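You operate a simulated robot arm through the tools that you are given. There is no shell and no other tool.

You run a simulated robot arm. Do the job below in one go: nothing can be reset, and whatever is moved stays where it is left.

TASK
Put things in order on the top of the long steel bench. At the end: the white insulator (marked "W7") from the top of the long steel bench stands where the grey spool (marked "J5") stood; the blue rag stands on top of the beige slab; the green sponge from the top of the long steel bench stands where the blue rag stood; the grey spool from the top of the long steel bench stands where the green sponge stood; whatever was shut is shut again. Leave all else as you found it, and nothing knocked over.
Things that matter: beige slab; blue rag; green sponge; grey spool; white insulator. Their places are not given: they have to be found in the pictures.

It is judged by the outcome, as a careful person would: the job done as asked, and still so three seconds after it is handed in. It fails if anything else is knocked over, pushed out of place, dropped, spilled or broken.

THE ROBOT
A 7-joint arm with a two-finger gripper, fixed in place. Base frame: the origin is at the foot of the arm, x ahead of it, y to its left, z up; the work surface is at about z = 0. Units: mm, rad, N and s.
With the tool pointing down near the work surface it reaches from about 160 to 380 mm from the base axis. Its first joint turns from -1.257 to 1.257 rad. Payload 0.6 kg.
The tool frame sits at the grasp point between the pads (the TCP): z along the fingers, y along the line on which they close. The tips reach 22 mm beyond it. Largest opening 92 mm; the body of the gripper starts 65 mm behind the TCP.
Orientation is told as [roll, pitch, yaw] about the base's x, y, z axes, in that order, counted from this pose: with the fingers straight down and closing along the base's y, the tool's x points along the base's -x, its y along +y and its z along -z.

THE INTERFACE
- The arm moves only by the tool drive_tool. Its argument "targets" is a list of rows, each an object (a shift or turn left out is 0, a gripper value left out holds the last) with "fingers": the opening, from 0 (shut) to 1 (fully open); "xyz": the shift along the tool's x, y, z in mm, a list of three; "turn": the turn, a rotation vector about the tool's x, y, z in rad, a list of three. In form: [{"fingers": fingers, "xyz": [x, y, z], "turn": [ax, ay, az]}, ...]. A call has 1 to 20 rows; each row is the pose to reach, as a shift and turn from the pose commanded when the call began, along the tool's axes at that moment. Each row takes 0.2 s and may step no farther than 50 mm and 0.15 rad from the row before; otherwise, or with a gripper value out of range, the whole call is refused. Where a pose cannot be reached the arm comes as near as it can. A force on the tool above 40 N (or 10 N above the force at the start of the call, whichever is more), or a blocked arm, ends the call early, and 0.2 s more pass. Each finger halts on what it meets, pressing with about 26 N; the grip force reading is that of the motor and also rises with nothing between the fingers. The clock runs only during rows and for 0.2 s after the last one: add rows that repeat a pose to give the fingers time. The reply holds the time, the measured pose of the TCP, the force on the tool along the base axes, the opening and the grip force, in the units named above and with some noise, with the torque about the TCP (base axes, N m) and any sound that the robot's microphone picked up.
- Cameras (640 x 400 px; columns grow to the right, rows downward): "scene" is fixed at [65.6, -269.3, 413.6]; the picture's right is [0.68, -0.73, 0.00], its down [-0.41, -0.38, -0.83] and it looks along [0.61, 0.56, -0.56] (base axes); focal length 214 px, centre (320, 200). "wrist" rides on the gripper at [71, 19, -102] in the tool frame; the picture's right is [-0.26, 0.96, 0.00], its down [-0.75, -0.20, -0.63] and it looks along [-0.60, -0.16, 0.78] (tool axes); focal length 280 px, centre (320, 200).
- grab_frame(camera): a new picture of that camera. It takes no simulated time.
- measure_at(camera, pixels): for up to 12 pixels [column, row] of the newest picture of that camera ("zoom" is the newest enlarged one), the place [x, y, z] in the base frame of the surface seen there, good to about 2 mm, but the place of the scene camera against the robot may be out by one fixed shift of up to 18 mm in any direction. It takes no simulated time.
- zoom(camera, box): a new picture of the part [left, top, right, bottom] of that camera's present view, enlarged. It takes no simulated time.
- close_job(): hands the job in; it is judged then, once.

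Open the gripper and draw the arm clear of the work before you hand the job in, unless the task says otherwise.

The tools are called by a JSON object that holds its "name" and its "arguments". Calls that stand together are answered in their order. drive_tool: Moves the arm, as the interface text tells. Its arguments: {"type":"object","properties":{"targets":{"type":"array","items":{"type":"object","properties":{"fingers":{"type":"number"},"xyz":{"type":"array","items":{"type":"number"}},"turn":{"type":"array","items":{"type":"number"}}}}}},"required":["targets"]} The other tools are called the same way: grab_frame (camera) takes a picture; measure_at (camera, pixels) gives the place of the surface under pixels of a picture; zoom (camera, box) takes an enlarged picture of a part of a camera's view; close_job () hands the job in.

At the start:

```text
time: 0.0
position: [203.1, -3.6, 332.5]
tool_rot: [-0.001, -0.001, -0.001]
contact_force: [0.1, 0.2, 0.0]
ft_torque: [0.0, 0.0, 0.0]
finger_gap: 91.8
grip_force: 0.1
```

scene: 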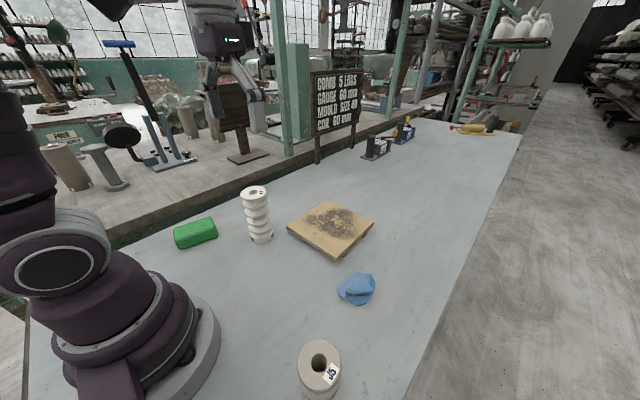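
wrist: 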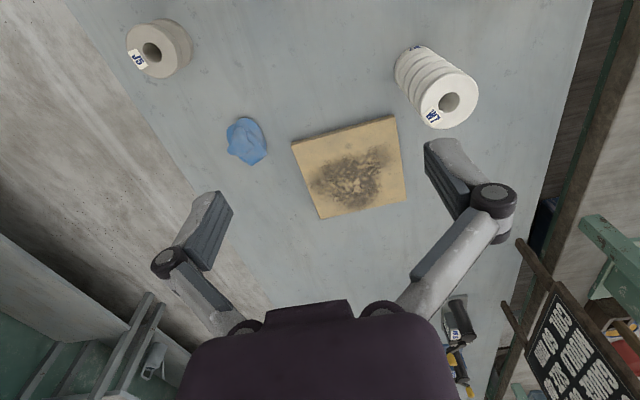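

The scene shows the green sponge near (195,233), the insulator near (257,213), the slab near (330,228), the rag near (357,288) and the spool near (320,370). I'll zoom in on both cameras before measuring.

{"name": "zoom", "arguments": {"camera": "scene", "box": [160, 160, 400, 310]}}

{"name": "zoom", "arguments": {"camera": "wrist", "box": [100, 0, 500, 250]}}

{"name": "measure_at", "arguments": {"camera": "wrist", "pixels": [[152, 52], [165, 30], [185, 60], [160, 100], [245, 140], [350, 165], [448, 103], [420, 55], [470, 90], [300, 145], [395, 120], [320, 215]]}}

{"name": "measure_at", "arguments": {"camera": "scene", "pixels": [[195, 233], [195, 225], [253, 192], [257, 215], [330, 228], [357, 288], [320, 350], [302, 362], [338, 360], [290, 225], [373, 235], [333, 258]]}}

```text
2.67 times, centred on (280, 235) of scene
```

zoom: 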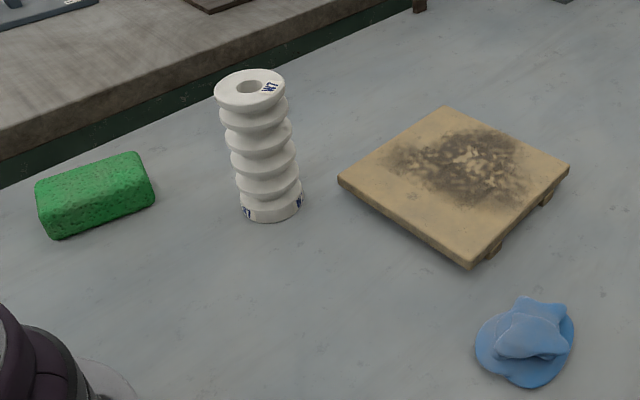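

```text
1.60 times, centred on (300, 125) of wrist
```

zoom: 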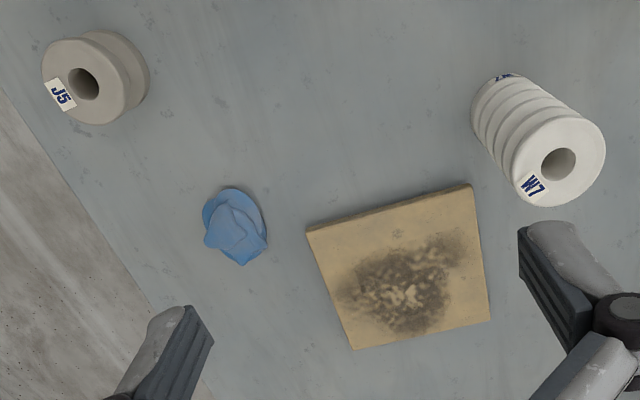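

```text
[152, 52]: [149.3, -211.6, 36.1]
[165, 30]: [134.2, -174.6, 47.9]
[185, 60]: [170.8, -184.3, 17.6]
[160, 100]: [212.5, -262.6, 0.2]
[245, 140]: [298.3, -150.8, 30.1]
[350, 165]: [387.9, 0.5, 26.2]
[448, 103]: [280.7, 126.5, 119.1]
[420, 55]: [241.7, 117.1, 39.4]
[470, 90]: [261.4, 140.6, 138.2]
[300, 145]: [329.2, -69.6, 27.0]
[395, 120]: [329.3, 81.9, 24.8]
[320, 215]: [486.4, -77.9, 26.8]
```

```text
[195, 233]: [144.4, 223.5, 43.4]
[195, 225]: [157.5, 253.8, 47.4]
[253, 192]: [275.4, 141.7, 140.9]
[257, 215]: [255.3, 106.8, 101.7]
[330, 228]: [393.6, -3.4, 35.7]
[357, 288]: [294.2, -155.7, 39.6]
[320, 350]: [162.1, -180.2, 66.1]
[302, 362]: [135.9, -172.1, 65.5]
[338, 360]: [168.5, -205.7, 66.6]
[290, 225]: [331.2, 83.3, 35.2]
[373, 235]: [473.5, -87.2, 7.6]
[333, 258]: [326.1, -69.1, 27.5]
```

From the wrist view, the spool top is near (152,52), the rag near (245,140) and the insulator top near (448,103). I'll take close zooms of each to get exact rim points.

{"name": "zoom", "arguments": {"camera": "wrist", "box": [110, 5, 206, 85]}}

{"name": "zoom", "arguments": {"camera": "wrist", "box": [200, 100, 296, 180]}}

{"name": "zoom", "arguments": {"camera": "wrist", "box": [380, 30, 500, 140]}}

{"name": "zoom", "arguments": {"camera": "scene", "box": [270, 320, 370, 400]}}

```text
5.00 times, centred on (158, 45) of wrist
```

zoom: 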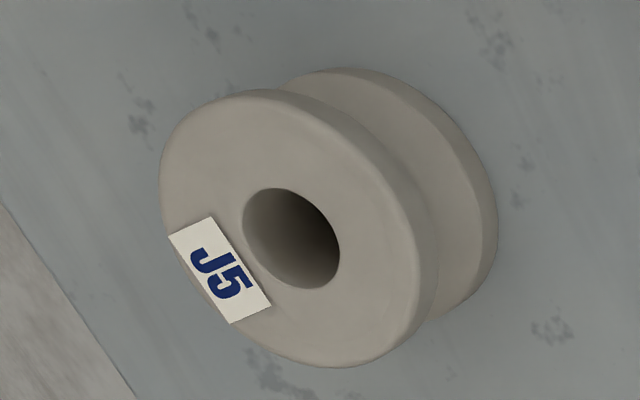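

```text
5.00 times, centred on (248, 140) of wrist
```

zoom: 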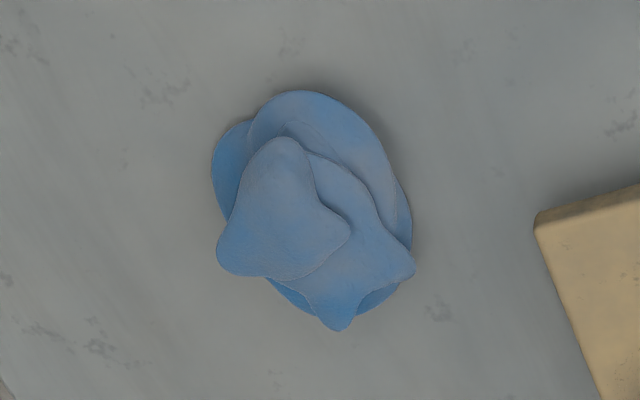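

```text
3.64 times, centred on (440, 85) of wrist
```

zoom: 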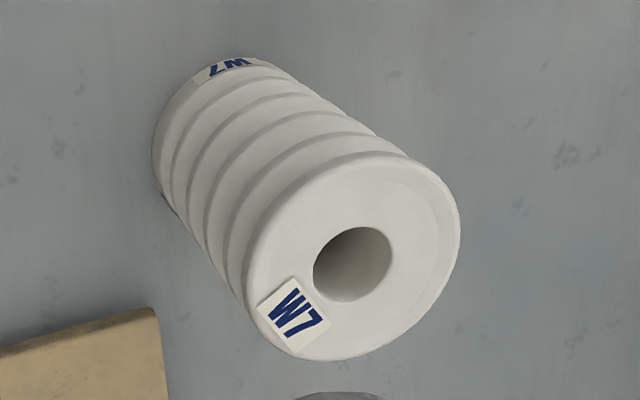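

```text
5.00 times, centred on (320, 360) of scene
```

zoom: 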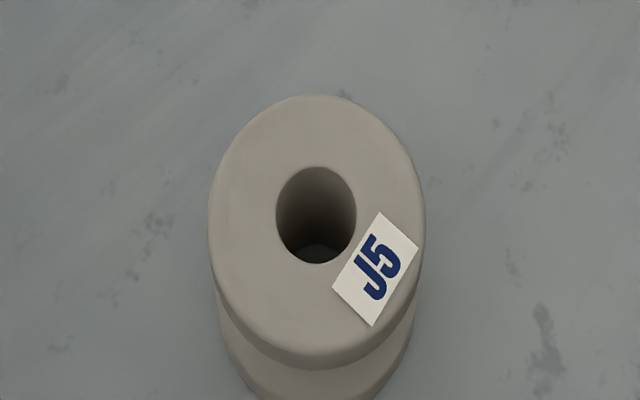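

The spool's top face spans roughly (129,43) to (175,59) in the wrist frame, and the insulator's top face is centred near (449,103). I'll measure rim points on both, on the rag, and on the bench beside them.

{"name": "measure_at", "arguments": {"camera": "wrist", "pixels": [[129, 43], [174, 59], [144, 26], [162, 75], [138, 60], [165, 40], [110, 30], [200, 70]]}}

{"name": "measure_at", "arguments": {"camera": "wrist", "pixels": [[422, 105], [474, 86], [440, 126], [460, 77], [430, 88], [470, 110], [455, 125], [400, 60], [412, 80]]}}

{"name": "measure_at", "arguments": {"camera": "wrist", "pixels": [[229, 133], [245, 120], [263, 142], [252, 163], [235, 148], [240, 138], [256, 155], [247, 130], [265, 155], [225, 160], [280, 130]]}}

{"name": "measure_at", "arguments": {"camera": "scene", "pixels": [[300, 352], [337, 358], [320, 341], [320, 372], [310, 345], [244, 191], [268, 193], [255, 187], [253, 199], [174, 234], [216, 227], [178, 247]]}}

```text
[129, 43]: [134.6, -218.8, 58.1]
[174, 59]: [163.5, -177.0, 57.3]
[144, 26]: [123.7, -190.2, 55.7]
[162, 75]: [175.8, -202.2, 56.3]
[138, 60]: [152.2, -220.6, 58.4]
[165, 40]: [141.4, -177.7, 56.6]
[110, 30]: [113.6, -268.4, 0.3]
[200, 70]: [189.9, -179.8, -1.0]
```

```text
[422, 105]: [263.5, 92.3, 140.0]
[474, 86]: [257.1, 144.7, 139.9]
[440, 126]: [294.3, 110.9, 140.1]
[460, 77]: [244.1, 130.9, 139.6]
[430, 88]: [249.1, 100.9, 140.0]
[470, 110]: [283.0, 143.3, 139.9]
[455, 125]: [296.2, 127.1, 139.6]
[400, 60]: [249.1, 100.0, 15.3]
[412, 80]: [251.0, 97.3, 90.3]
```

```text
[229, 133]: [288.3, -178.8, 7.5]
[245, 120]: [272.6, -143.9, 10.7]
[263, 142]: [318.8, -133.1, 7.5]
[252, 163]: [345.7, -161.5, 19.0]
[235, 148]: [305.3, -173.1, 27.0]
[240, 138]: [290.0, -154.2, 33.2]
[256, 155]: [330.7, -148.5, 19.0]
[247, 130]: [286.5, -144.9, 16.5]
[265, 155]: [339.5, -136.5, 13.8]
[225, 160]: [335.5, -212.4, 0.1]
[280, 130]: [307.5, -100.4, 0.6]
```

```text
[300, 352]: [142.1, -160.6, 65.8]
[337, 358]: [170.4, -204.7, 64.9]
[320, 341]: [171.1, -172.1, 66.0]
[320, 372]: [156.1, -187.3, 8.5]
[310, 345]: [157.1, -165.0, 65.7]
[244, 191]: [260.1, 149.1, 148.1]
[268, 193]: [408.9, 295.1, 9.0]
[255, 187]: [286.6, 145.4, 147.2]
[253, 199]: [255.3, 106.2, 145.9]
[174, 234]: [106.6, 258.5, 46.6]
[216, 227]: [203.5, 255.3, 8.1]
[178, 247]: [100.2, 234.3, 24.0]
```

Wrist readings put the spool at about (149.5,-197.5) with its top at z 57. The insulator is at about (269,119), top at z 140, and the rag is around (305,-156). Next I move the wrist camera to a closer look at the rag.

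{"name": "drive_tool", "arguments": {"targets": [{"fingers": 1, "xyz": [1, -20, 25]}, {"xyz": [2, -41, 50]}, {"xyz": [3, -62, 75]}, {"xyz": [4, -83, 100]}, {"xyz": [4, -104, 125]}, {"xyz": [4, -124, 150]}, {"xyz": [4, -124, 150]}]}}

{"name": "grab_frame", "arguments": {"camera": "wrist"}}

```text
time: 1.6
position: [199.3, -127.6, 180.1]
tool_rot: [0.001, -0.001, 0.0]
contact_force: [0.3, 0.2, 0.6]
ft_torque: [-0.02, 0.03, 0.0]
finger_gap: 91.8
grip_force: 0.2
```

```text
taken
```

wrist: 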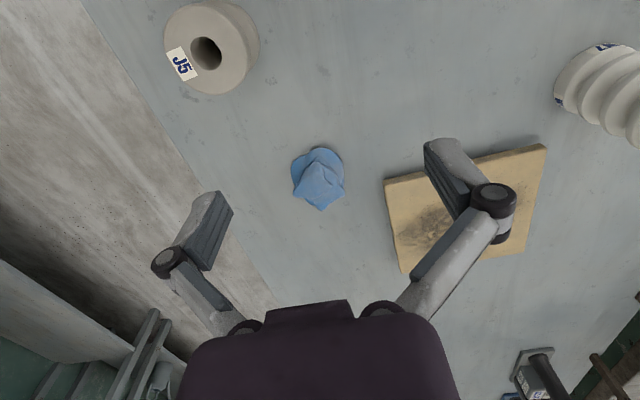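

The rag is now near (318,178) and the spool top near (210,48). I'll zoom on the rag and measure its outline.

{"name": "zoom", "arguments": {"camera": "wrist", "box": [270, 130, 370, 230]}}

{"name": "zoom", "arguments": {"camera": "scene", "box": [320, 260, 395, 315]}}

{"name": "measure_at", "arguments": {"camera": "wrist", "pixels": [[172, 40], [238, 72], [215, 10], [205, 85], [180, 75], [235, 30], [250, 60], [300, 210], [350, 210]]}}

```text
4.00 times, centred on (320, 180) of wrist
```

zoom: 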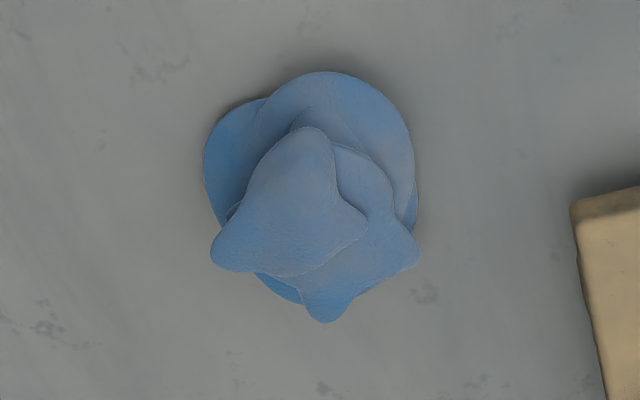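

```text
7.27 times, centred on (358, 288) of scene
```

zoom: 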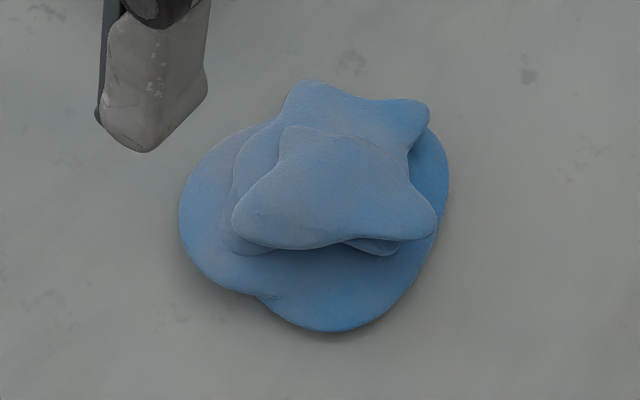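

```text
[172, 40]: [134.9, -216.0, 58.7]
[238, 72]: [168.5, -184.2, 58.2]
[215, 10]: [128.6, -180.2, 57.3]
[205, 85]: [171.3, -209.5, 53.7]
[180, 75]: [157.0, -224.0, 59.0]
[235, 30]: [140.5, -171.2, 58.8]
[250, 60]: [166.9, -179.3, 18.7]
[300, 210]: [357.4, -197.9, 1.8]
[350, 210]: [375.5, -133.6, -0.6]
```

In the zoom the rag's base disc spans about (292,170) to (343,175) in wrist pixels, with upper-layer tips near (294,194), (321,209) and (343,194). I'll measure those points.

{"name": "measure_at", "arguments": {"camera": "wrist", "pixels": [[292, 170], [300, 156], [321, 149], [337, 158], [343, 173], [312, 203], [295, 194], [321, 208], [342, 193], [312, 182], [318, 166], [330, 193]]}}

{"name": "measure_at", "arguments": {"camera": "scene", "pixels": [[339, 290], [345, 301], [361, 305], [370, 297], [374, 282], [357, 273], [372, 275], [349, 290], [372, 291], [360, 287], [356, 279], [366, 282]]}}

```text
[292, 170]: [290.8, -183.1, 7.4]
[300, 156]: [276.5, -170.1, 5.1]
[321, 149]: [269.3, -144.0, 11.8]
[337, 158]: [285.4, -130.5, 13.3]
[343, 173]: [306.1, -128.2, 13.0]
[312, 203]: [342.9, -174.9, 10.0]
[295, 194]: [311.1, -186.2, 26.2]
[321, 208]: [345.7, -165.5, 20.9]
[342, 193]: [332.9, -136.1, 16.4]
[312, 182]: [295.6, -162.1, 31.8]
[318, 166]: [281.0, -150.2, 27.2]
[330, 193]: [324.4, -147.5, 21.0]
```

```text
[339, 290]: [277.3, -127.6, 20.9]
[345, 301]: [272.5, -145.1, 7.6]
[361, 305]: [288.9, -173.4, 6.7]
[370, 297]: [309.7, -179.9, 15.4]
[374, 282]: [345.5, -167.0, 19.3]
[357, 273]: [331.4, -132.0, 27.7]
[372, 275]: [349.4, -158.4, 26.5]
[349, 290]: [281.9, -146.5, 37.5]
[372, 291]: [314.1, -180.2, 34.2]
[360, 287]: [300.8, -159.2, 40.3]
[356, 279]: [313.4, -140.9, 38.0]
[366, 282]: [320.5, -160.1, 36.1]
```

The rag spans x 269–345 and y -185 to -128, height about 32, so its centre is about (306.5,-156.5). I go above it with the fingers closing along y, at z≈90.

{"name": "drive_tool", "arguments": {"targets": [{"fingers": 1, "xyz": [-27, -7, 22]}, {"xyz": [-54, -14, 45]}, {"xyz": [-81, -22, 68]}, {"xyz": [-107, -29, 90]}, {"xyz": [-107, -29, 90]}]}}

{"name": "grab_frame", "arguments": {"camera": "wrist"}}

{"name": "grab_frame", "arguments": {"camera": "scene"}}

```text
time: 2.8
position: [307.8, -155.7, 91.0]
tool_rot: [-0.001, 0.0, -0.001]
contact_force: [0.2, -0.6, -0.5]
ft_torque: [0.01, 0.02, -0.01]
finger_gap: 92.0
grip_force: 0.1
```

```text
taken
```

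wrist: 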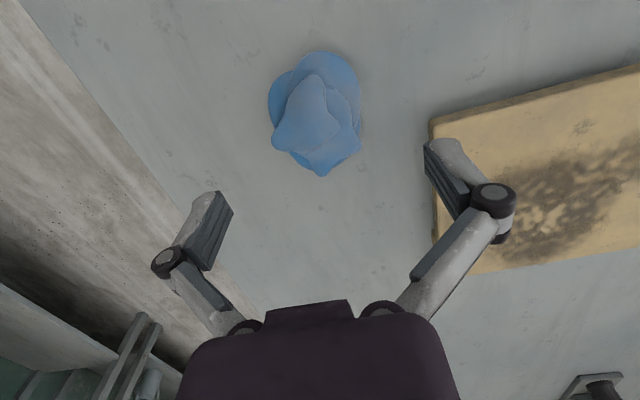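

```text
taken
```

scene: 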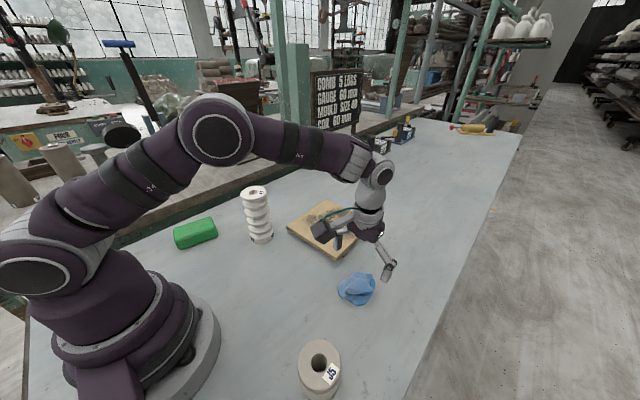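

The rag is clearly seen at (316,112), uncovered by the fingers. From this close view I re-measure its outline before descending.

{"name": "zoom", "arguments": {"camera": "wrist", "box": [240, 30, 400, 190]}}

{"name": "measure_at", "arguments": {"camera": "wrist", "pixels": [[270, 100], [285, 73], [320, 53], [350, 70], [359, 100], [358, 130], [298, 165], [321, 174], [273, 142], [316, 90], [310, 120], [340, 150]]}}

```text
2.50 times, centred on (320, 110) of wrist
```

zoom: 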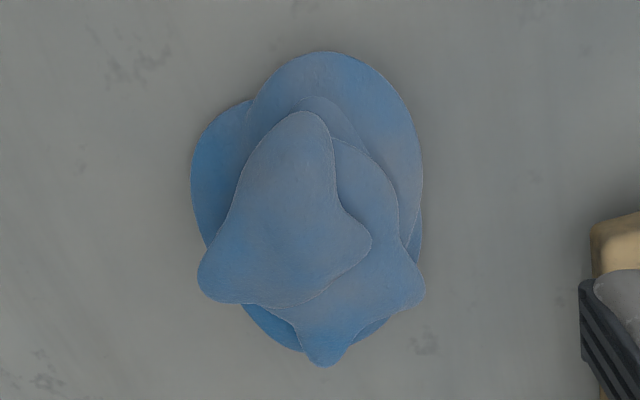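

```text
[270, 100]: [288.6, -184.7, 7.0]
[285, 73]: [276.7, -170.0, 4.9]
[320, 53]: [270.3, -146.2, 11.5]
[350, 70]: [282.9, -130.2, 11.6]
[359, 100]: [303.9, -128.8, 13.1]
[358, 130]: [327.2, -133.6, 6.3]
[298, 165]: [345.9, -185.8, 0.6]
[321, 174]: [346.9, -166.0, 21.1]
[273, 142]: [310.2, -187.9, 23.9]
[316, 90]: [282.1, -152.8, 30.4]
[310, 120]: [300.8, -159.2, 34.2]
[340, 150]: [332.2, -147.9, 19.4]
```

The rag's centre is confirmed at about (306,-157). I descend 64 mm in small rows so the fingertips end about 4 mm above the bench, still open.

{"name": "drive_tool", "arguments": {"targets": [{"fingers": 1, "xyz": [1, -0.5, 15]}, {"xyz": [2, -1, 30]}, {"xyz": [2, -1, 45]}, {"xyz": [2, -1, 55]}, {"xyz": [2, -1, 63]}, {"xyz": [2, -1, 63]}]}}

{"name": "grab_frame", "arguments": {"camera": "wrist"}}

{"name": "zoom", "arguments": {"camera": "scene", "box": [300, 200, 420, 320]}}

```text
time: 4.2
position: [304.8, -156.6, 28.8]
tool_rot: [0.001, 0.0, -0.001]
contact_force: [-1.0, 0.2, -0.3]
ft_torque: [0.0, 0.02, -0.02]
finger_gap: 92.2
grip_force: 0.1
```

```text
taken
```

wrist: 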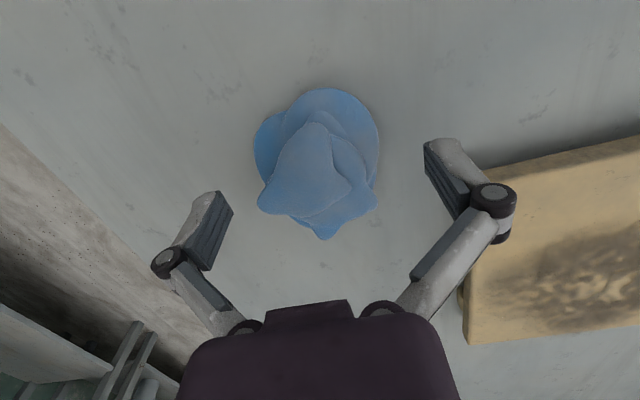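

```text
3.33 times, centred on (360, 260) of scene
```

zoom: 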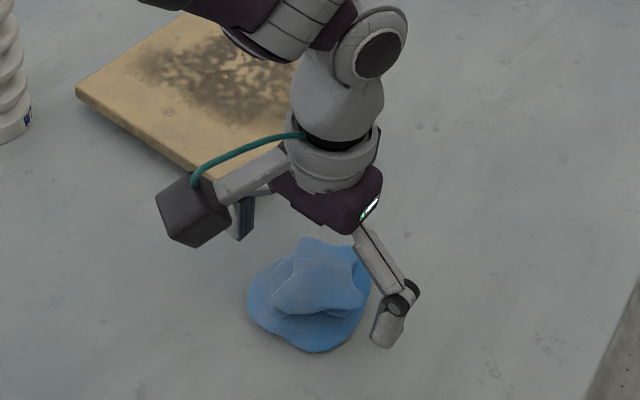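

The open fingers straddle the rag at TCP z 28.8 with no contact. I lower 3 mm more and close on it.

{"name": "drive_tool", "arguments": {"targets": [{"fingers": 1, "xyz": [0, 0, 3]}, {"fingers": 0.55, "xyz": [0, 0, 3]}, {"fingers": 0.4, "xyz": [0, 0, 3]}, {"fingers": 0.3, "xyz": [0, 0, 3]}, {"fingers": 0.3, "xyz": [0, 0, 3]}, {"fingers": 0.3, "xyz": [0, 0, 3]}]}}

{"name": "grab_frame", "arguments": {"camera": "wrist"}}

```text
time: 5.6
position: [305.3, -156.9, 26.2]
tool_rot: [0.0, 0.0, -0.002]
contact_force: [0.2, -0.6, 10.2]
ft_torque: [-0.02, 0.01, -0.1]
finger_gap: 63.0
grip_force: 25.8
```

```text
taken
```

wrist: 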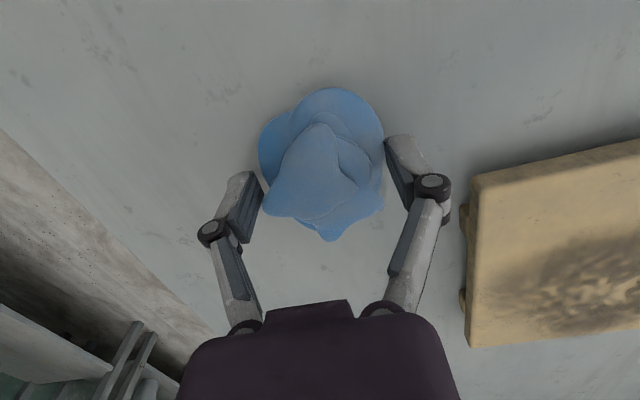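

The fingers halted on the rag at a 63 mm gap with 25.8 N grip. I lift gently by 60 mm and check the hold.

{"name": "drive_tool", "arguments": {"targets": [{"fingers": 0.3, "xyz": [0, 0, -5]}, {"xyz": [0, 0, -15]}, {"xyz": [0, 0, -30]}, {"xyz": [0, 0, -45]}, {"xyz": [0, 0, -60]}, {"xyz": [0, 0, -60]}]}}

{"name": "grab_frame", "arguments": {"camera": "wrist"}}

{"name": "zoom", "arguments": {"camera": "scene", "box": [280, 180, 440, 320]}}

```text
time: 7.0
position: [304.0, -157.2, 86.1]
tool_rot: [0.0, 0.002, 0.001]
contact_force: [0.0, -0.5, -0.4]
ft_torque: [0.01, -0.01, -0.02]
finger_gap: 63.1
grip_force: 25.8
```

```text
taken
```

wrist: 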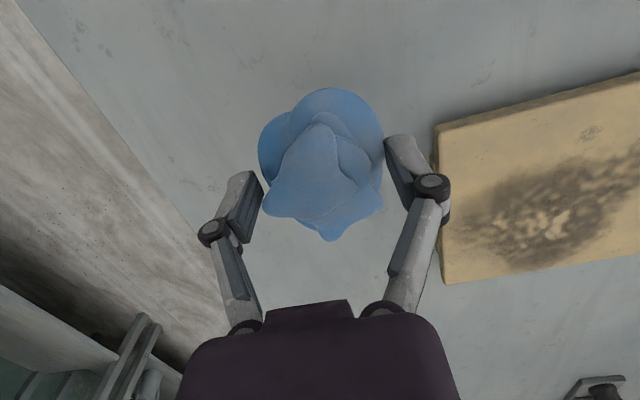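

```text
2.86 times, centred on (360, 250) of scene
```

zoom: 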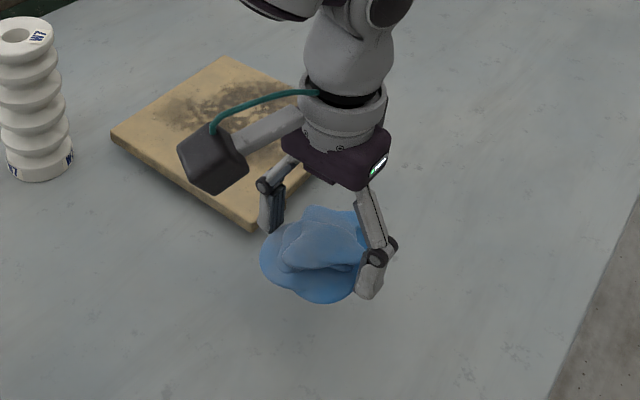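

The rag is held level at TCP z 86. I measure the slab's top in this view, at its near edge (435,130) to (445,283), before carrying the rag over it.

{"name": "measure_at", "arguments": {"camera": "wrist", "pixels": [[438, 130], [447, 278], [455, 140], [500, 180], [550, 200], [600, 150], [635, 80], [600, 220], [520, 260], [636, 250], [420, 180]]}}

{"name": "measure_at", "arguments": {"camera": "scene", "pixels": [[290, 225], [326, 202], [335, 205], [320, 210], [330, 240], [300, 225], [345, 205]]}}

```text
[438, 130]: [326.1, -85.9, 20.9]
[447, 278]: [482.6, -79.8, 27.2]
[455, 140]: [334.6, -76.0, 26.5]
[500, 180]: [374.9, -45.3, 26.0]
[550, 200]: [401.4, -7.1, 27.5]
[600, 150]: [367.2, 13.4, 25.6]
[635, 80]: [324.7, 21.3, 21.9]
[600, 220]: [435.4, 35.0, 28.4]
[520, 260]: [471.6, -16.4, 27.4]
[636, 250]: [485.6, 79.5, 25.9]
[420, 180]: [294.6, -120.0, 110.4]
```

```text
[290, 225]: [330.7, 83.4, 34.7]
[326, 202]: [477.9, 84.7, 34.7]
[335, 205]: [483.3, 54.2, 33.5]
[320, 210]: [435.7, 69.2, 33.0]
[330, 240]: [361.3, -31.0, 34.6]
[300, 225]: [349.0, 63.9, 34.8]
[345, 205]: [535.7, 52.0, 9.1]
```

The slab's top is at z≈26–27, spanning x 325–488 and y -83 to 83. I carry the rag over to about (385,0), keeping TCP at z≈96.

{"name": "drive_tool", "arguments": {"targets": [{"fingers": 0.3, "xyz": [-5, 5, -8]}, {"xyz": [-16, 30, -10]}, {"xyz": [-29, 56, -10]}, {"xyz": [-42, 82, -10]}, {"xyz": [-55, 108, -10]}, {"xyz": [-68, 134, -10]}, {"xyz": [-77, 150, -10]}, {"xyz": [-80, 157, -10]}, {"xyz": [-80, 157, -10]}]}}

{"name": "grab_frame", "arguments": {"camera": "wrist"}}

{"name": "zoom", "arguments": {"camera": "scene", "box": [240, 140, 420, 280]}}

```text
time: 9.0
position: [381.5, 0.2, 95.5]
tool_rot: [-0.001, 0.0, 0.0]
contact_force: [0.0, 0.0, -1.0]
ft_torque: [0.0, 0.01, 0.02]
finger_gap: 62.6
grip_force: 26.3
```

```text
taken
```

wrist: 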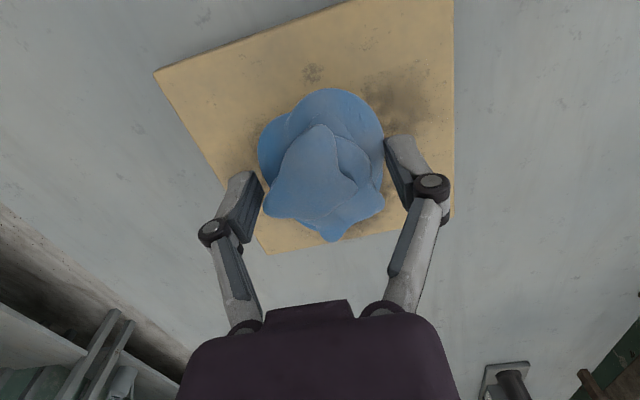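

```text
2.86 times, centred on (330, 210) of scene
```

zoom: 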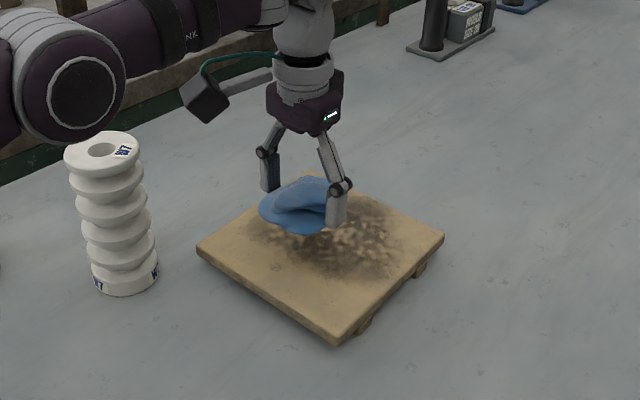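

The rag hangs over the middle-front of the slab. I lower it about 40 mm toward the slab top, slowing near contact (expected at TCP z≈53).

{"name": "drive_tool", "arguments": {"targets": [{"fingers": 0.3, "xyz": [-2, 0, 12]}, {"xyz": [-3, 0, 24]}, {"xyz": [-3, 0, 32]}, {"xyz": [-3, 0, 37]}, {"xyz": [-3, 0, 40]}, {"xyz": [-3, 0, 40]}]}}

{"name": "grab_frame", "arguments": {"camera": "wrist"}}

{"name": "zoom", "arguments": {"camera": "scene", "box": [270, 170, 390, 270]}}

```text
time: 10.4
position: [380.4, 0.3, 56.8]
tool_rot: [-0.001, 0.0, 0.001]
contact_force: [0.6, 0.5, -0.1]
ft_torque: [-0.01, 0.03, 0.0]
finger_gap: 62.6
grip_force: 25.9
out of reach, approached as far as the arm can: row 1, 2, 3, 4, 5, 6
```

```text
taken
```

wrist: 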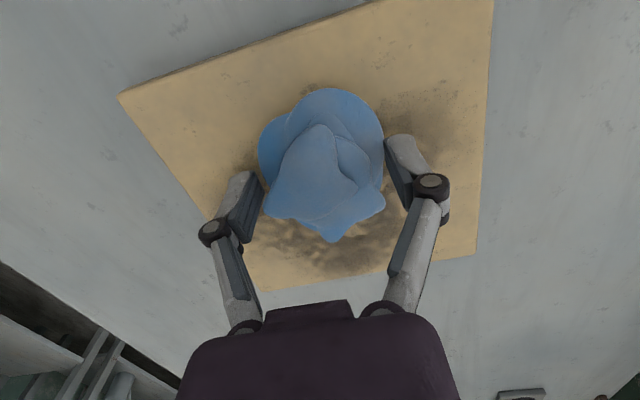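

```text
4.00 times, centred on (330, 220) of scene
```

zoom: 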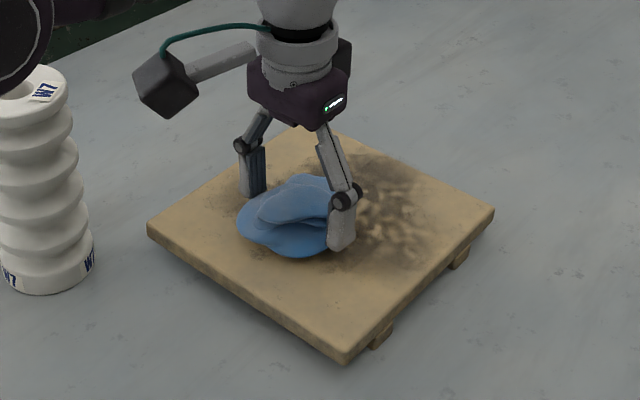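

The arm is at its reach limit at x 380, with the rag about 4 mm above the slab. I pull back 3 mm and lower in 1 mm steps until contact.

{"name": "drive_tool", "arguments": {"targets": [{"fingers": 0.3, "xyz": [4, 0, 0]}, {"xyz": [4, 0, 1]}, {"xyz": [4, 0, 2]}, {"xyz": [4, 0, 3]}, {"xyz": [4, 0, 3]}]}}

```text
time: 11.6
position: [376.6, -0.4, 54.5]
tool_rot: [0.0, 0.0, -0.001]
contact_force: [-0.4, 0.2, -0.1]
ft_torque: [0.0, -0.01, 0.01]
finger_gap: 62.4
grip_force: 26.2
```

No contact force shows yet at TCP z 54.5 with the arm now in reach. I go down 1 mm per row for 2 more.

{"name": "drive_tool", "arguments": {"targets": [{"fingers": 0.3, "xyz": [0, 0, 1]}, {"xyz": [0, 0, 2]}, {"xyz": [0, 0, 2]}]}}

{"name": "zoom", "arguments": {"camera": "scene", "box": [300, 190, 380, 250]}}

```text
time: 12.4
position: [377.3, 0.6, 53.1]
tool_rot: [0.001, -0.002, -0.001]
contact_force: [-5.3, 0.6, 17.9]
ft_torque: [-0.03, 0.09, -0.2]
finger_gap: 62.2
grip_force: 25.6
```

```text
6.67 times, centred on (340, 220) of scene
```

zoom: 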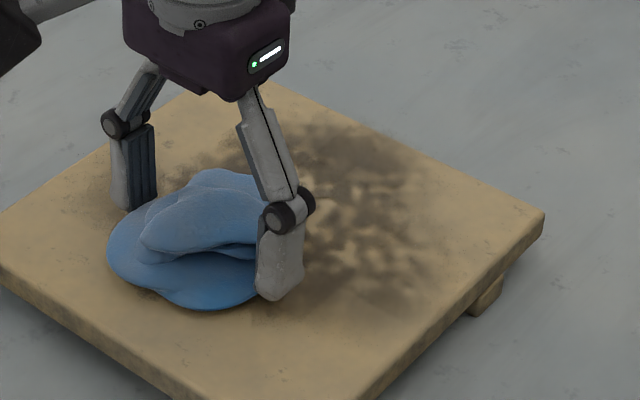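

A contact force of 18 N shows the rag now rests on the slab. I ease up 1 mm and open the fingers gradually.

{"name": "drive_tool", "arguments": {"targets": [{"fingers": 0.3, "xyz": [0, 0, -1]}, {"fingers": 0.72, "xyz": [0, 0, -1]}, {"fingers": 0.8, "xyz": [0, 0, -1]}, {"fingers": 0.95, "xyz": [0, 0, -1]}, {"fingers": 0.95, "xyz": [0, 0, -1]}]}}

{"name": "grab_frame", "arguments": {"camera": "wrist"}}

{"name": "zoom", "arguments": {"camera": "scene", "box": [300, 190, 380, 250]}}

```text
time: 13.6
position: [377.3, -0.4, 53.8]
tool_rot: [0.0, 0.0, 0.0]
contact_force: [-0.8, 0.2, 0.0]
ft_torque: [0.02, 0.0, 0.04]
finger_gap: 87.7
grip_force: 0.1
```

```text
taken
```

wrist: 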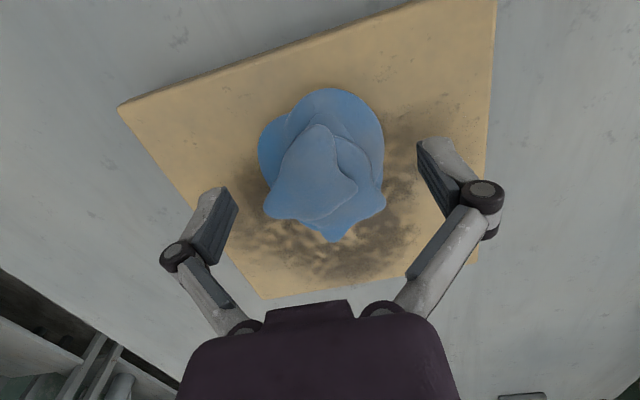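

```text
6.67 times, centred on (340, 220) of scene
```

zoom: 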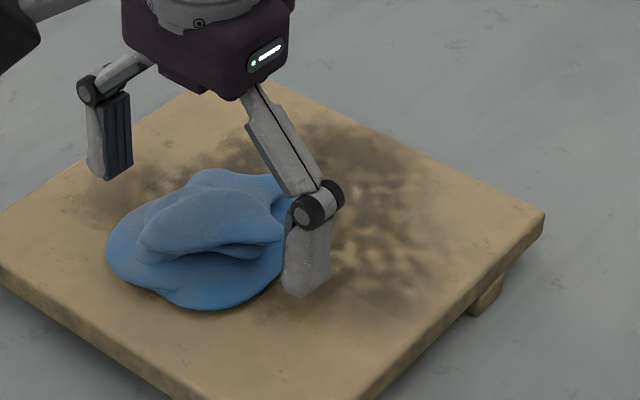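

The rag sits on the slab, free of the fingers. I raise the arm straight up to z≈200 before heading to the sponge.

{"name": "drive_tool", "arguments": {"targets": [{"fingers": 1, "xyz": [0, 0, -15]}, {"xyz": [0, 0, -35]}, {"xyz": [3, 0, -60]}, {"xyz": [15, 0, -90]}, {"xyz": [30, 0, -120]}, {"xyz": [45, 0, -150]}, {"xyz": [45, 0, -150]}]}}

{"name": "grab_frame", "arguments": {"camera": "wrist"}}

{"name": "grab_frame", "arguments": {"camera": "scene"}}

```text
time: 15.2
position: [333.0, 0.4, 203.7]
tool_rot: [-0.001, 0.0, -0.001]
contact_force: [0.0, -0.5, 0.4]
ft_torque: [0.0, 0.03, 0.0]
finger_gap: 92.4
grip_force: 0.1
```

```text
taken
```

wrist: 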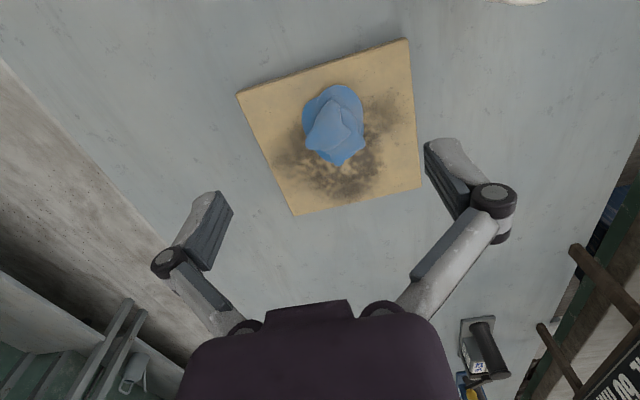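

```text
taken
```

scene: 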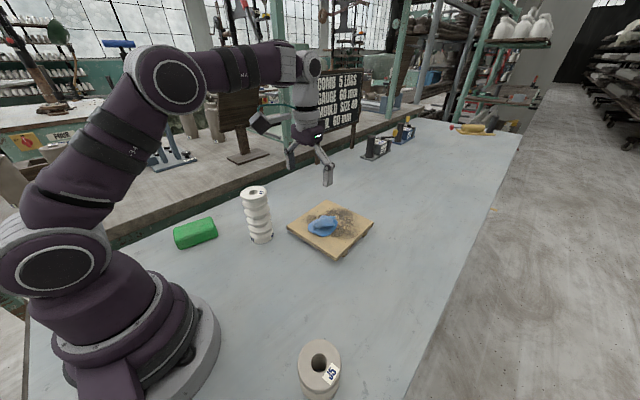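

The rag sits centred on the slab at (335,128) in the wrist view. Now I swing to a viewpoint for the sponge, about (100,150,215), turning the tool 1.2 rad to the left.

{"name": "drive_tool", "arguments": {"targets": [{"fingers": 1, "xyz": [23, 15, -1], "turn": [0, 0, -0.12]}, {"xyz": [46, 30, -3], "turn": [0, 0, -0.24]}, {"xyz": [70, 45, -5], "turn": [0, 0, -0.36]}, {"xyz": [93, 60, -7], "turn": [0, 0, -0.48]}, {"xyz": [116, 75, -9], "turn": [0, 0, -0.6]}, {"xyz": [140, 90, -11], "turn": [0, 0, -0.72]}, {"xyz": [163, 105, -12], "turn": [0, 0, -0.84]}, {"xyz": [186, 120, -12], "turn": [0, 0, -0.96]}, {"xyz": [210, 135, -12], "turn": [0, 0, -1.08]}, {"xyz": [233, 150, -12], "turn": [0, 0, -1.2]}, {"xyz": [233, 150, -12], "turn": [0, 0, -1.2]}]}}

{"name": "grab_frame", "arguments": {"camera": "wrist"}}

{"name": "grab_frame", "arguments": {"camera": "scene"}}

```text
time: 17.6
position: [99.7, 148.4, 214.7]
tool_rot: [0.001, -0.001, 1.201]
contact_force: [0.1, -0.1, 0.3]
ft_torque: [0.03, 0.01, 0.01]
finger_gap: 91.8
grip_force: 0.1
```

```text
taken
```

wrist: 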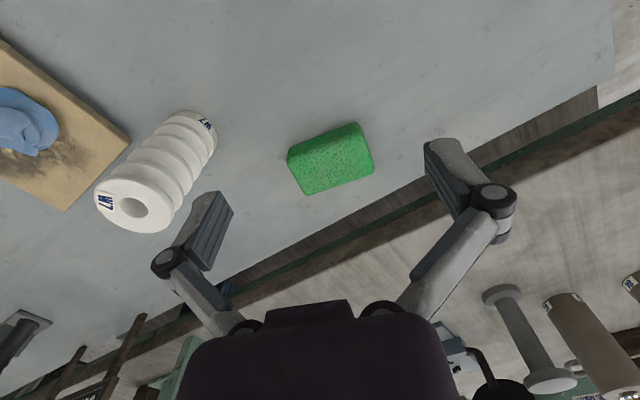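

```text
taken
```

scene: 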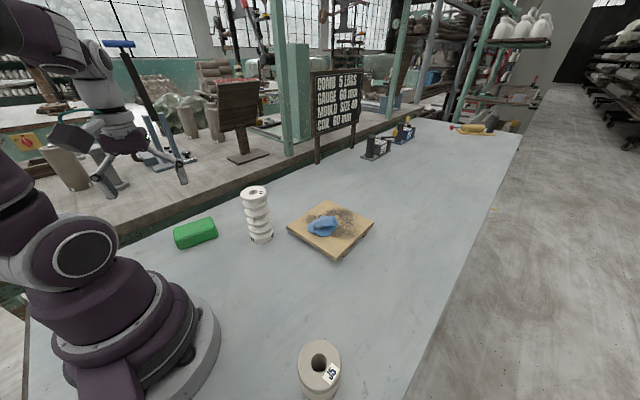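

The sponge is now at about (331,160) in the wrist view. I zoom in and measure its corners and the insulator again.

{"name": "zoom", "arguments": {"camera": "wrist", "box": [270, 110, 390, 210]}}

{"name": "measure_at", "arguments": {"camera": "wrist", "pixels": [[291, 160], [358, 128], [372, 165], [305, 193], [331, 163], [310, 165], [355, 155], [350, 125], [289, 155], [280, 200], [390, 150]]}}

{"name": "measure_at", "arguments": {"camera": "wrist", "pixels": [[98, 195], [168, 200], [135, 182], [130, 230], [160, 225], [105, 215], [150, 190], [213, 130], [185, 112]]}}

```text
4.00 times, centred on (330, 160) of wrist
```

zoom: 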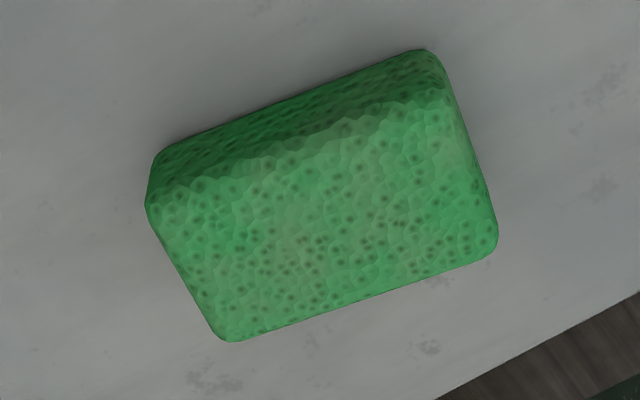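

```text
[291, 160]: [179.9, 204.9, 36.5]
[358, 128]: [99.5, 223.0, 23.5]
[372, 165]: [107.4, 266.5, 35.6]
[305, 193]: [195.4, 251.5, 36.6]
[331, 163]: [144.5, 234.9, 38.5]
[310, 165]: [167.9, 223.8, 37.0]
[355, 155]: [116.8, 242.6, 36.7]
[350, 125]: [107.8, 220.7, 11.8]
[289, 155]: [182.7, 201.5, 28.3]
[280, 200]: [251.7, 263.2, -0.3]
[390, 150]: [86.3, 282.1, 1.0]
```

```text
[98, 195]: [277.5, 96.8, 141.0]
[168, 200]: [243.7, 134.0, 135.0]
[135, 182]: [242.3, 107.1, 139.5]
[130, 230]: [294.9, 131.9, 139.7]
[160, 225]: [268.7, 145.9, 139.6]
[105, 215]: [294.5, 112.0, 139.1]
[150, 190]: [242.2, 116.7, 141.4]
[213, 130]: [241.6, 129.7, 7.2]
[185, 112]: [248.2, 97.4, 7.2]
```

The sponge is a block about 90 by 50 by 37 mm centred near (145,236). I measure points along its edges in the zoom to get its exact angle and size.

{"name": "measure_at", "arguments": {"camera": "zoom", "pixels": [[250, 332], [320, 311], [390, 290], [450, 270], [185, 142], [250, 116], [320, 90], [390, 64], [160, 215], [195, 285], [465, 130], [485, 190]]}}

{"name": "measure_at", "arguments": {"camera": "zoom", "pixels": [[155, 170], [152, 190], [175, 250], [215, 325], [440, 70], [455, 110], [478, 170], [494, 225], [480, 260], [200, 200], [400, 120]]}}

```text
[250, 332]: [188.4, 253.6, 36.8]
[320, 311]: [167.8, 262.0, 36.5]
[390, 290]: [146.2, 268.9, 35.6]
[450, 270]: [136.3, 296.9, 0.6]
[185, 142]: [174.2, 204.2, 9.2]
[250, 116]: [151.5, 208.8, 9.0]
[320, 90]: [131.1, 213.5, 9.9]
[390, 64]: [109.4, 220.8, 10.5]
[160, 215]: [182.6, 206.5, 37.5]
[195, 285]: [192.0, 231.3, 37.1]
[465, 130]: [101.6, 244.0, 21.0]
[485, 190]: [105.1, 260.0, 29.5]
```

```text
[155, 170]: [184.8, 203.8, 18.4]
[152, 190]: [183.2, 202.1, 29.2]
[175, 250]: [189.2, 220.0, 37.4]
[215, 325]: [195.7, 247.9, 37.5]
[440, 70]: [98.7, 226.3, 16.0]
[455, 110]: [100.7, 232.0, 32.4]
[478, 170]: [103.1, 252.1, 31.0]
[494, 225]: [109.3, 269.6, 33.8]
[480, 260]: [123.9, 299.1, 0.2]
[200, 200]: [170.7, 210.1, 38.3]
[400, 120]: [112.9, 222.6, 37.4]
```

The sponge's long axis points at -0.257 rad, with the centre at (148,239), width about 54 and top at z 37. Before turning the tool there, I check what stands behind the bench edge near (500,295) and (560,305) in the wrist view.

{"name": "measure_at", "arguments": {"camera": "wrist", "pixels": [[500, 292], [545, 378], [560, 300], [590, 120], [520, 135], [450, 190], [560, 220], [470, 340], [632, 285], [400, 195], [300, 250], [220, 290]]}}

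```text
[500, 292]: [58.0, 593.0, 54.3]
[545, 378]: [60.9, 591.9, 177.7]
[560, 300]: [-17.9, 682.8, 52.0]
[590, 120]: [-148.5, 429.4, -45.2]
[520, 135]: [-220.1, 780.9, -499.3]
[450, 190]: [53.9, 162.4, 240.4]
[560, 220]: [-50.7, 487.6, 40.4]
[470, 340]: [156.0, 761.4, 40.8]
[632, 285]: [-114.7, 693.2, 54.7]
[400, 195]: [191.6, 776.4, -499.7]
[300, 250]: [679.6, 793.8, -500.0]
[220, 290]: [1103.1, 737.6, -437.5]
```

Everything behind the bench is beyond y≈430, so the way is clear. I move above the sponge at (148,239) while turning to yaw -0.257.

{"name": "drive_tool", "arguments": {"targets": [{"fingers": 1, "xyz": [-10, -1, 0], "turn": [0, 0, 0.145]}, {"xyz": [-20, -2, 5], "turn": [0, 0, 0.29]}, {"xyz": [-31, -3.5, 10], "turn": [0, 0, 0.436]}, {"xyz": [-41, -5, 20], "turn": [0, 0, 0.582]}, {"xyz": [-51, -6, 30], "turn": [0, 0, 0.728]}, {"xyz": [-61, -7, 45], "turn": [0, 0, 0.874]}, {"xyz": [-71, -8.5, 60], "turn": [0, 0, 1.02]}, {"xyz": [-81, -9.5, 75], "turn": [0, 0, 1.166]}, {"xyz": [-91, -11, 95], "turn": [0, 0, 1.312]}, {"xyz": [-102, -12, 115], "turn": [0, 0, 1.457]}, {"xyz": [-102, -12, 115], "turn": [0, 0, 1.457]}]}}

{"name": "grab_frame", "arguments": {"camera": "wrist"}}

{"name": "grab_frame", "arguments": {"camera": "scene"}}

```text
time: 20.0
position: [146.8, 241.2, 98.0]
tool_rot: [-0.001, 0.001, -0.257]
contact_force: [0.1, -0.4, 0.0]
ft_torque: [-0.02, -0.02, 0.01]
finger_gap: 91.7
grip_force: 0.1
```

```text
taken
```

wrist: 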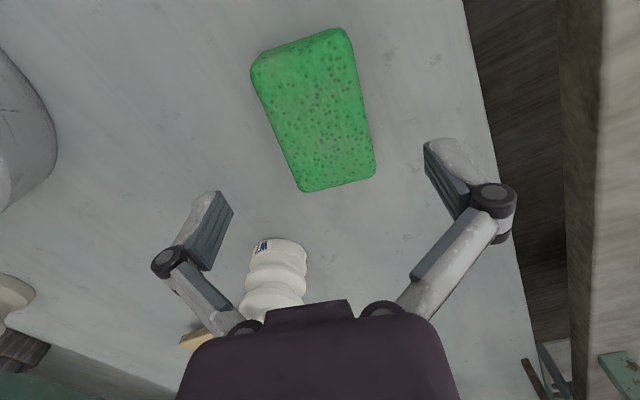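

```text
taken
```

scene: 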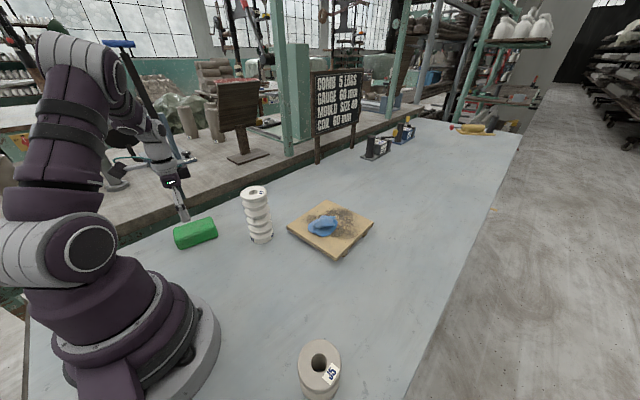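

The gripper is over the sponge at z 98, aligned with its long sides. I re-measure the sponge edges in this view at (252,70), (345,30), (375,172) and (302,190) to refine the grasp.

{"name": "measure_at", "arguments": {"camera": "wrist", "pixels": [[256, 76], [348, 35], [373, 168], [303, 188], [262, 95], [280, 140], [292, 170], [358, 80], [365, 120], [371, 155], [315, 110], [340, 185]]}}

{"name": "zoom", "arguments": {"camera": "wrist", "box": [220, 10, 420, 210]}}

```text
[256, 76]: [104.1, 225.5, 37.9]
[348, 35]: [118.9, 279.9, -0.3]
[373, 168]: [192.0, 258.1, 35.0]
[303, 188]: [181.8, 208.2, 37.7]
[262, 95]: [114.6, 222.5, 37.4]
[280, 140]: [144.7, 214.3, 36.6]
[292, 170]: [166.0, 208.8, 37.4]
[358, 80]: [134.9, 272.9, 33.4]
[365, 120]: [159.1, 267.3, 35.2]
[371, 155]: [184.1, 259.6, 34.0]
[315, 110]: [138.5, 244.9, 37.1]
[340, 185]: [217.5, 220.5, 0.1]
```

```text
2.00 times, centred on (320, 110) of wrist
```

zoom: 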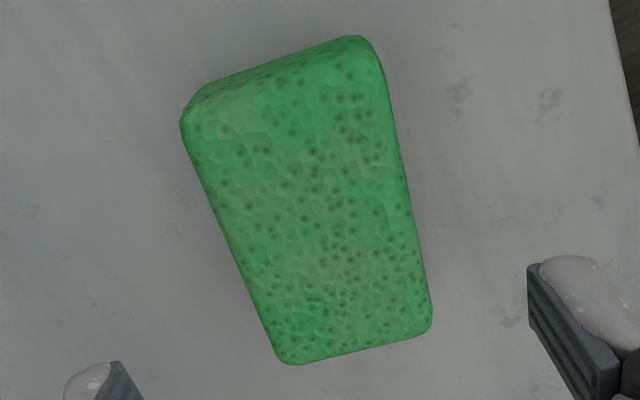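

The sponge's long edges measure at -0.26 rad and its centreline lies within 1 mm of the TCP, so its place is (148,240). I descend to z≈28 with open fingers.

{"name": "drive_tool", "arguments": {"targets": [{"fingers": 1, "xyz": [-1, 0, 18]}, {"xyz": [-1, 0, 36]}, {"xyz": [-1, 0, 52]}, {"xyz": [-1, 0, 63]}, {"xyz": [-1, 0, 70]}, {"xyz": [-1, 0, 70]}]}}

{"name": "grab_frame", "arguments": {"camera": "wrist"}}

{"name": "zoom", "arguments": {"camera": "scene", "box": [140, 170, 280, 270]}}

```text
time: 21.4
position: [147.4, 241.5, 29.6]
tool_rot: [-0.001, -0.001, -0.256]
contact_force: [-0.7, -0.7, 0.6]
ft_torque: [0.02, -0.06, 0.0]
finger_gap: 92.0
grip_force: 0.0
```

```text
taken
```

wrist: 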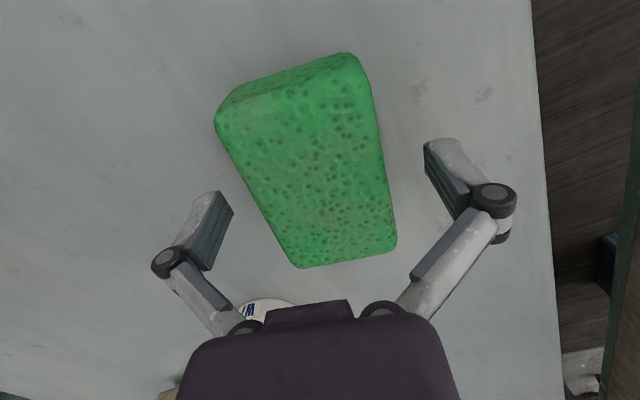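

```text
4.00 times, centred on (210, 220) of scene
```

zoom: 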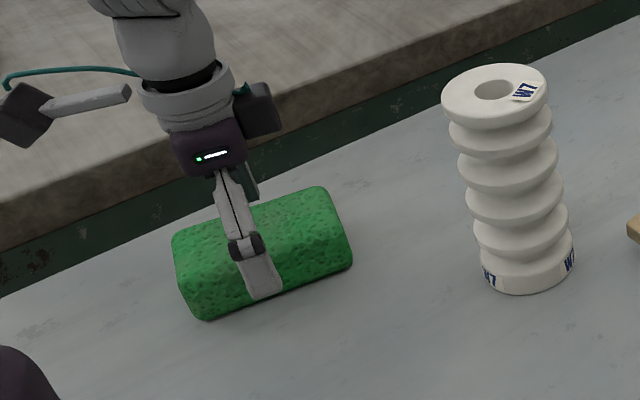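

The fingers straddle the sponge's middle at z 29.6. I lower 2 mm and close on it.

{"name": "drive_tool", "arguments": {"targets": [{"fingers": 1, "xyz": [0, 0, 2]}, {"fingers": 0.55, "xyz": [0, 0, 2]}, {"fingers": 0.4, "xyz": [0, 0, 2]}, {"fingers": 0.3, "xyz": [0, 0, 2]}, {"fingers": 0.3, "xyz": [0, 0, 2]}, {"fingers": 0.3, "xyz": [0, 0, 2]}]}}

```text
time: 22.8
position: [148.4, 241.1, 27.6]
tool_rot: [0.0, 0.0, -0.257]
contact_force: [-0.8, -1.9, 8.2]
ft_torque: [-0.07, 0.05, 0.07]
finger_gap: 59.3
grip_force: 25.9
```

The fingers hold the sponge at a 59 mm gap with 26 N. I lift it 60 mm and look.

{"name": "drive_tool", "arguments": {"targets": [{"fingers": 0.3, "xyz": [0, 0, -5]}, {"xyz": [0, 0, -15]}, {"xyz": [0, 0, -30]}, {"xyz": [0, 0, -45]}, {"xyz": [0, 0, -60]}, {"xyz": [0, 0, -60]}]}}

{"name": "grab_frame", "arguments": {"camera": "wrist"}}

{"name": "zoom", "arguments": {"camera": "scene", "box": [140, 150, 280, 270]}}

```text
time: 24.2
position: [149.8, 239.5, 88.5]
tool_rot: [-0.001, -0.001, -0.255]
contact_force: [0.8, 0.8, -0.1]
ft_torque: [-0.01, 0.0, -0.02]
finger_gap: 59.1
grip_force: 26.3
```

```text
taken
```

wrist: 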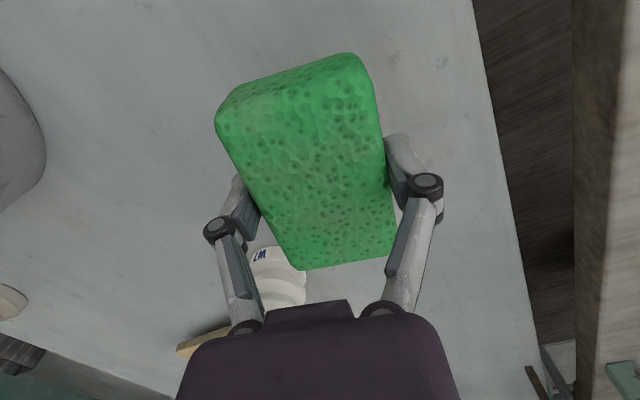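

```text
3.33 times, centred on (210, 210) of scene
```

zoom: 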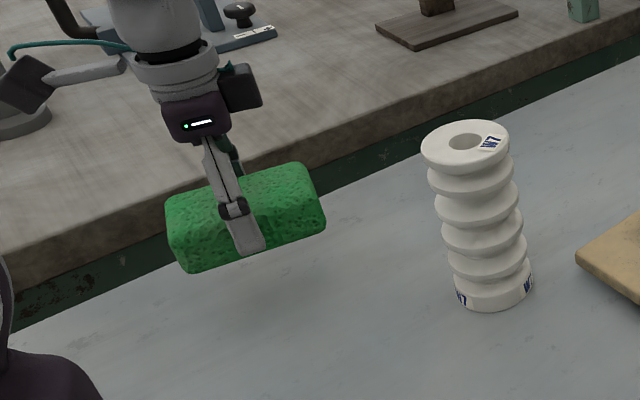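

The sponge hangs securely. I raise it to z≈225 so it clears the 140 mm insulator before swinging across.

{"name": "drive_tool", "arguments": {"targets": [{"fingers": 0.3, "xyz": [0, 0, -20]}, {"xyz": [0, 0, -50]}, {"xyz": [0, 0, -80]}, {"xyz": [0, 0, -110]}, {"xyz": [0, 0, -137]}, {"xyz": [0, 0, -137]}]}}

```text
time: 25.6
position: [149.3, 240.0, 225.3]
tool_rot: [-0.001, 0.0, -0.257]
contact_force: [0.0, -0.4, -0.3]
ft_torque: [0.01, -0.01, 0.0]
finger_gap: 59.1
grip_force: 26.2
```

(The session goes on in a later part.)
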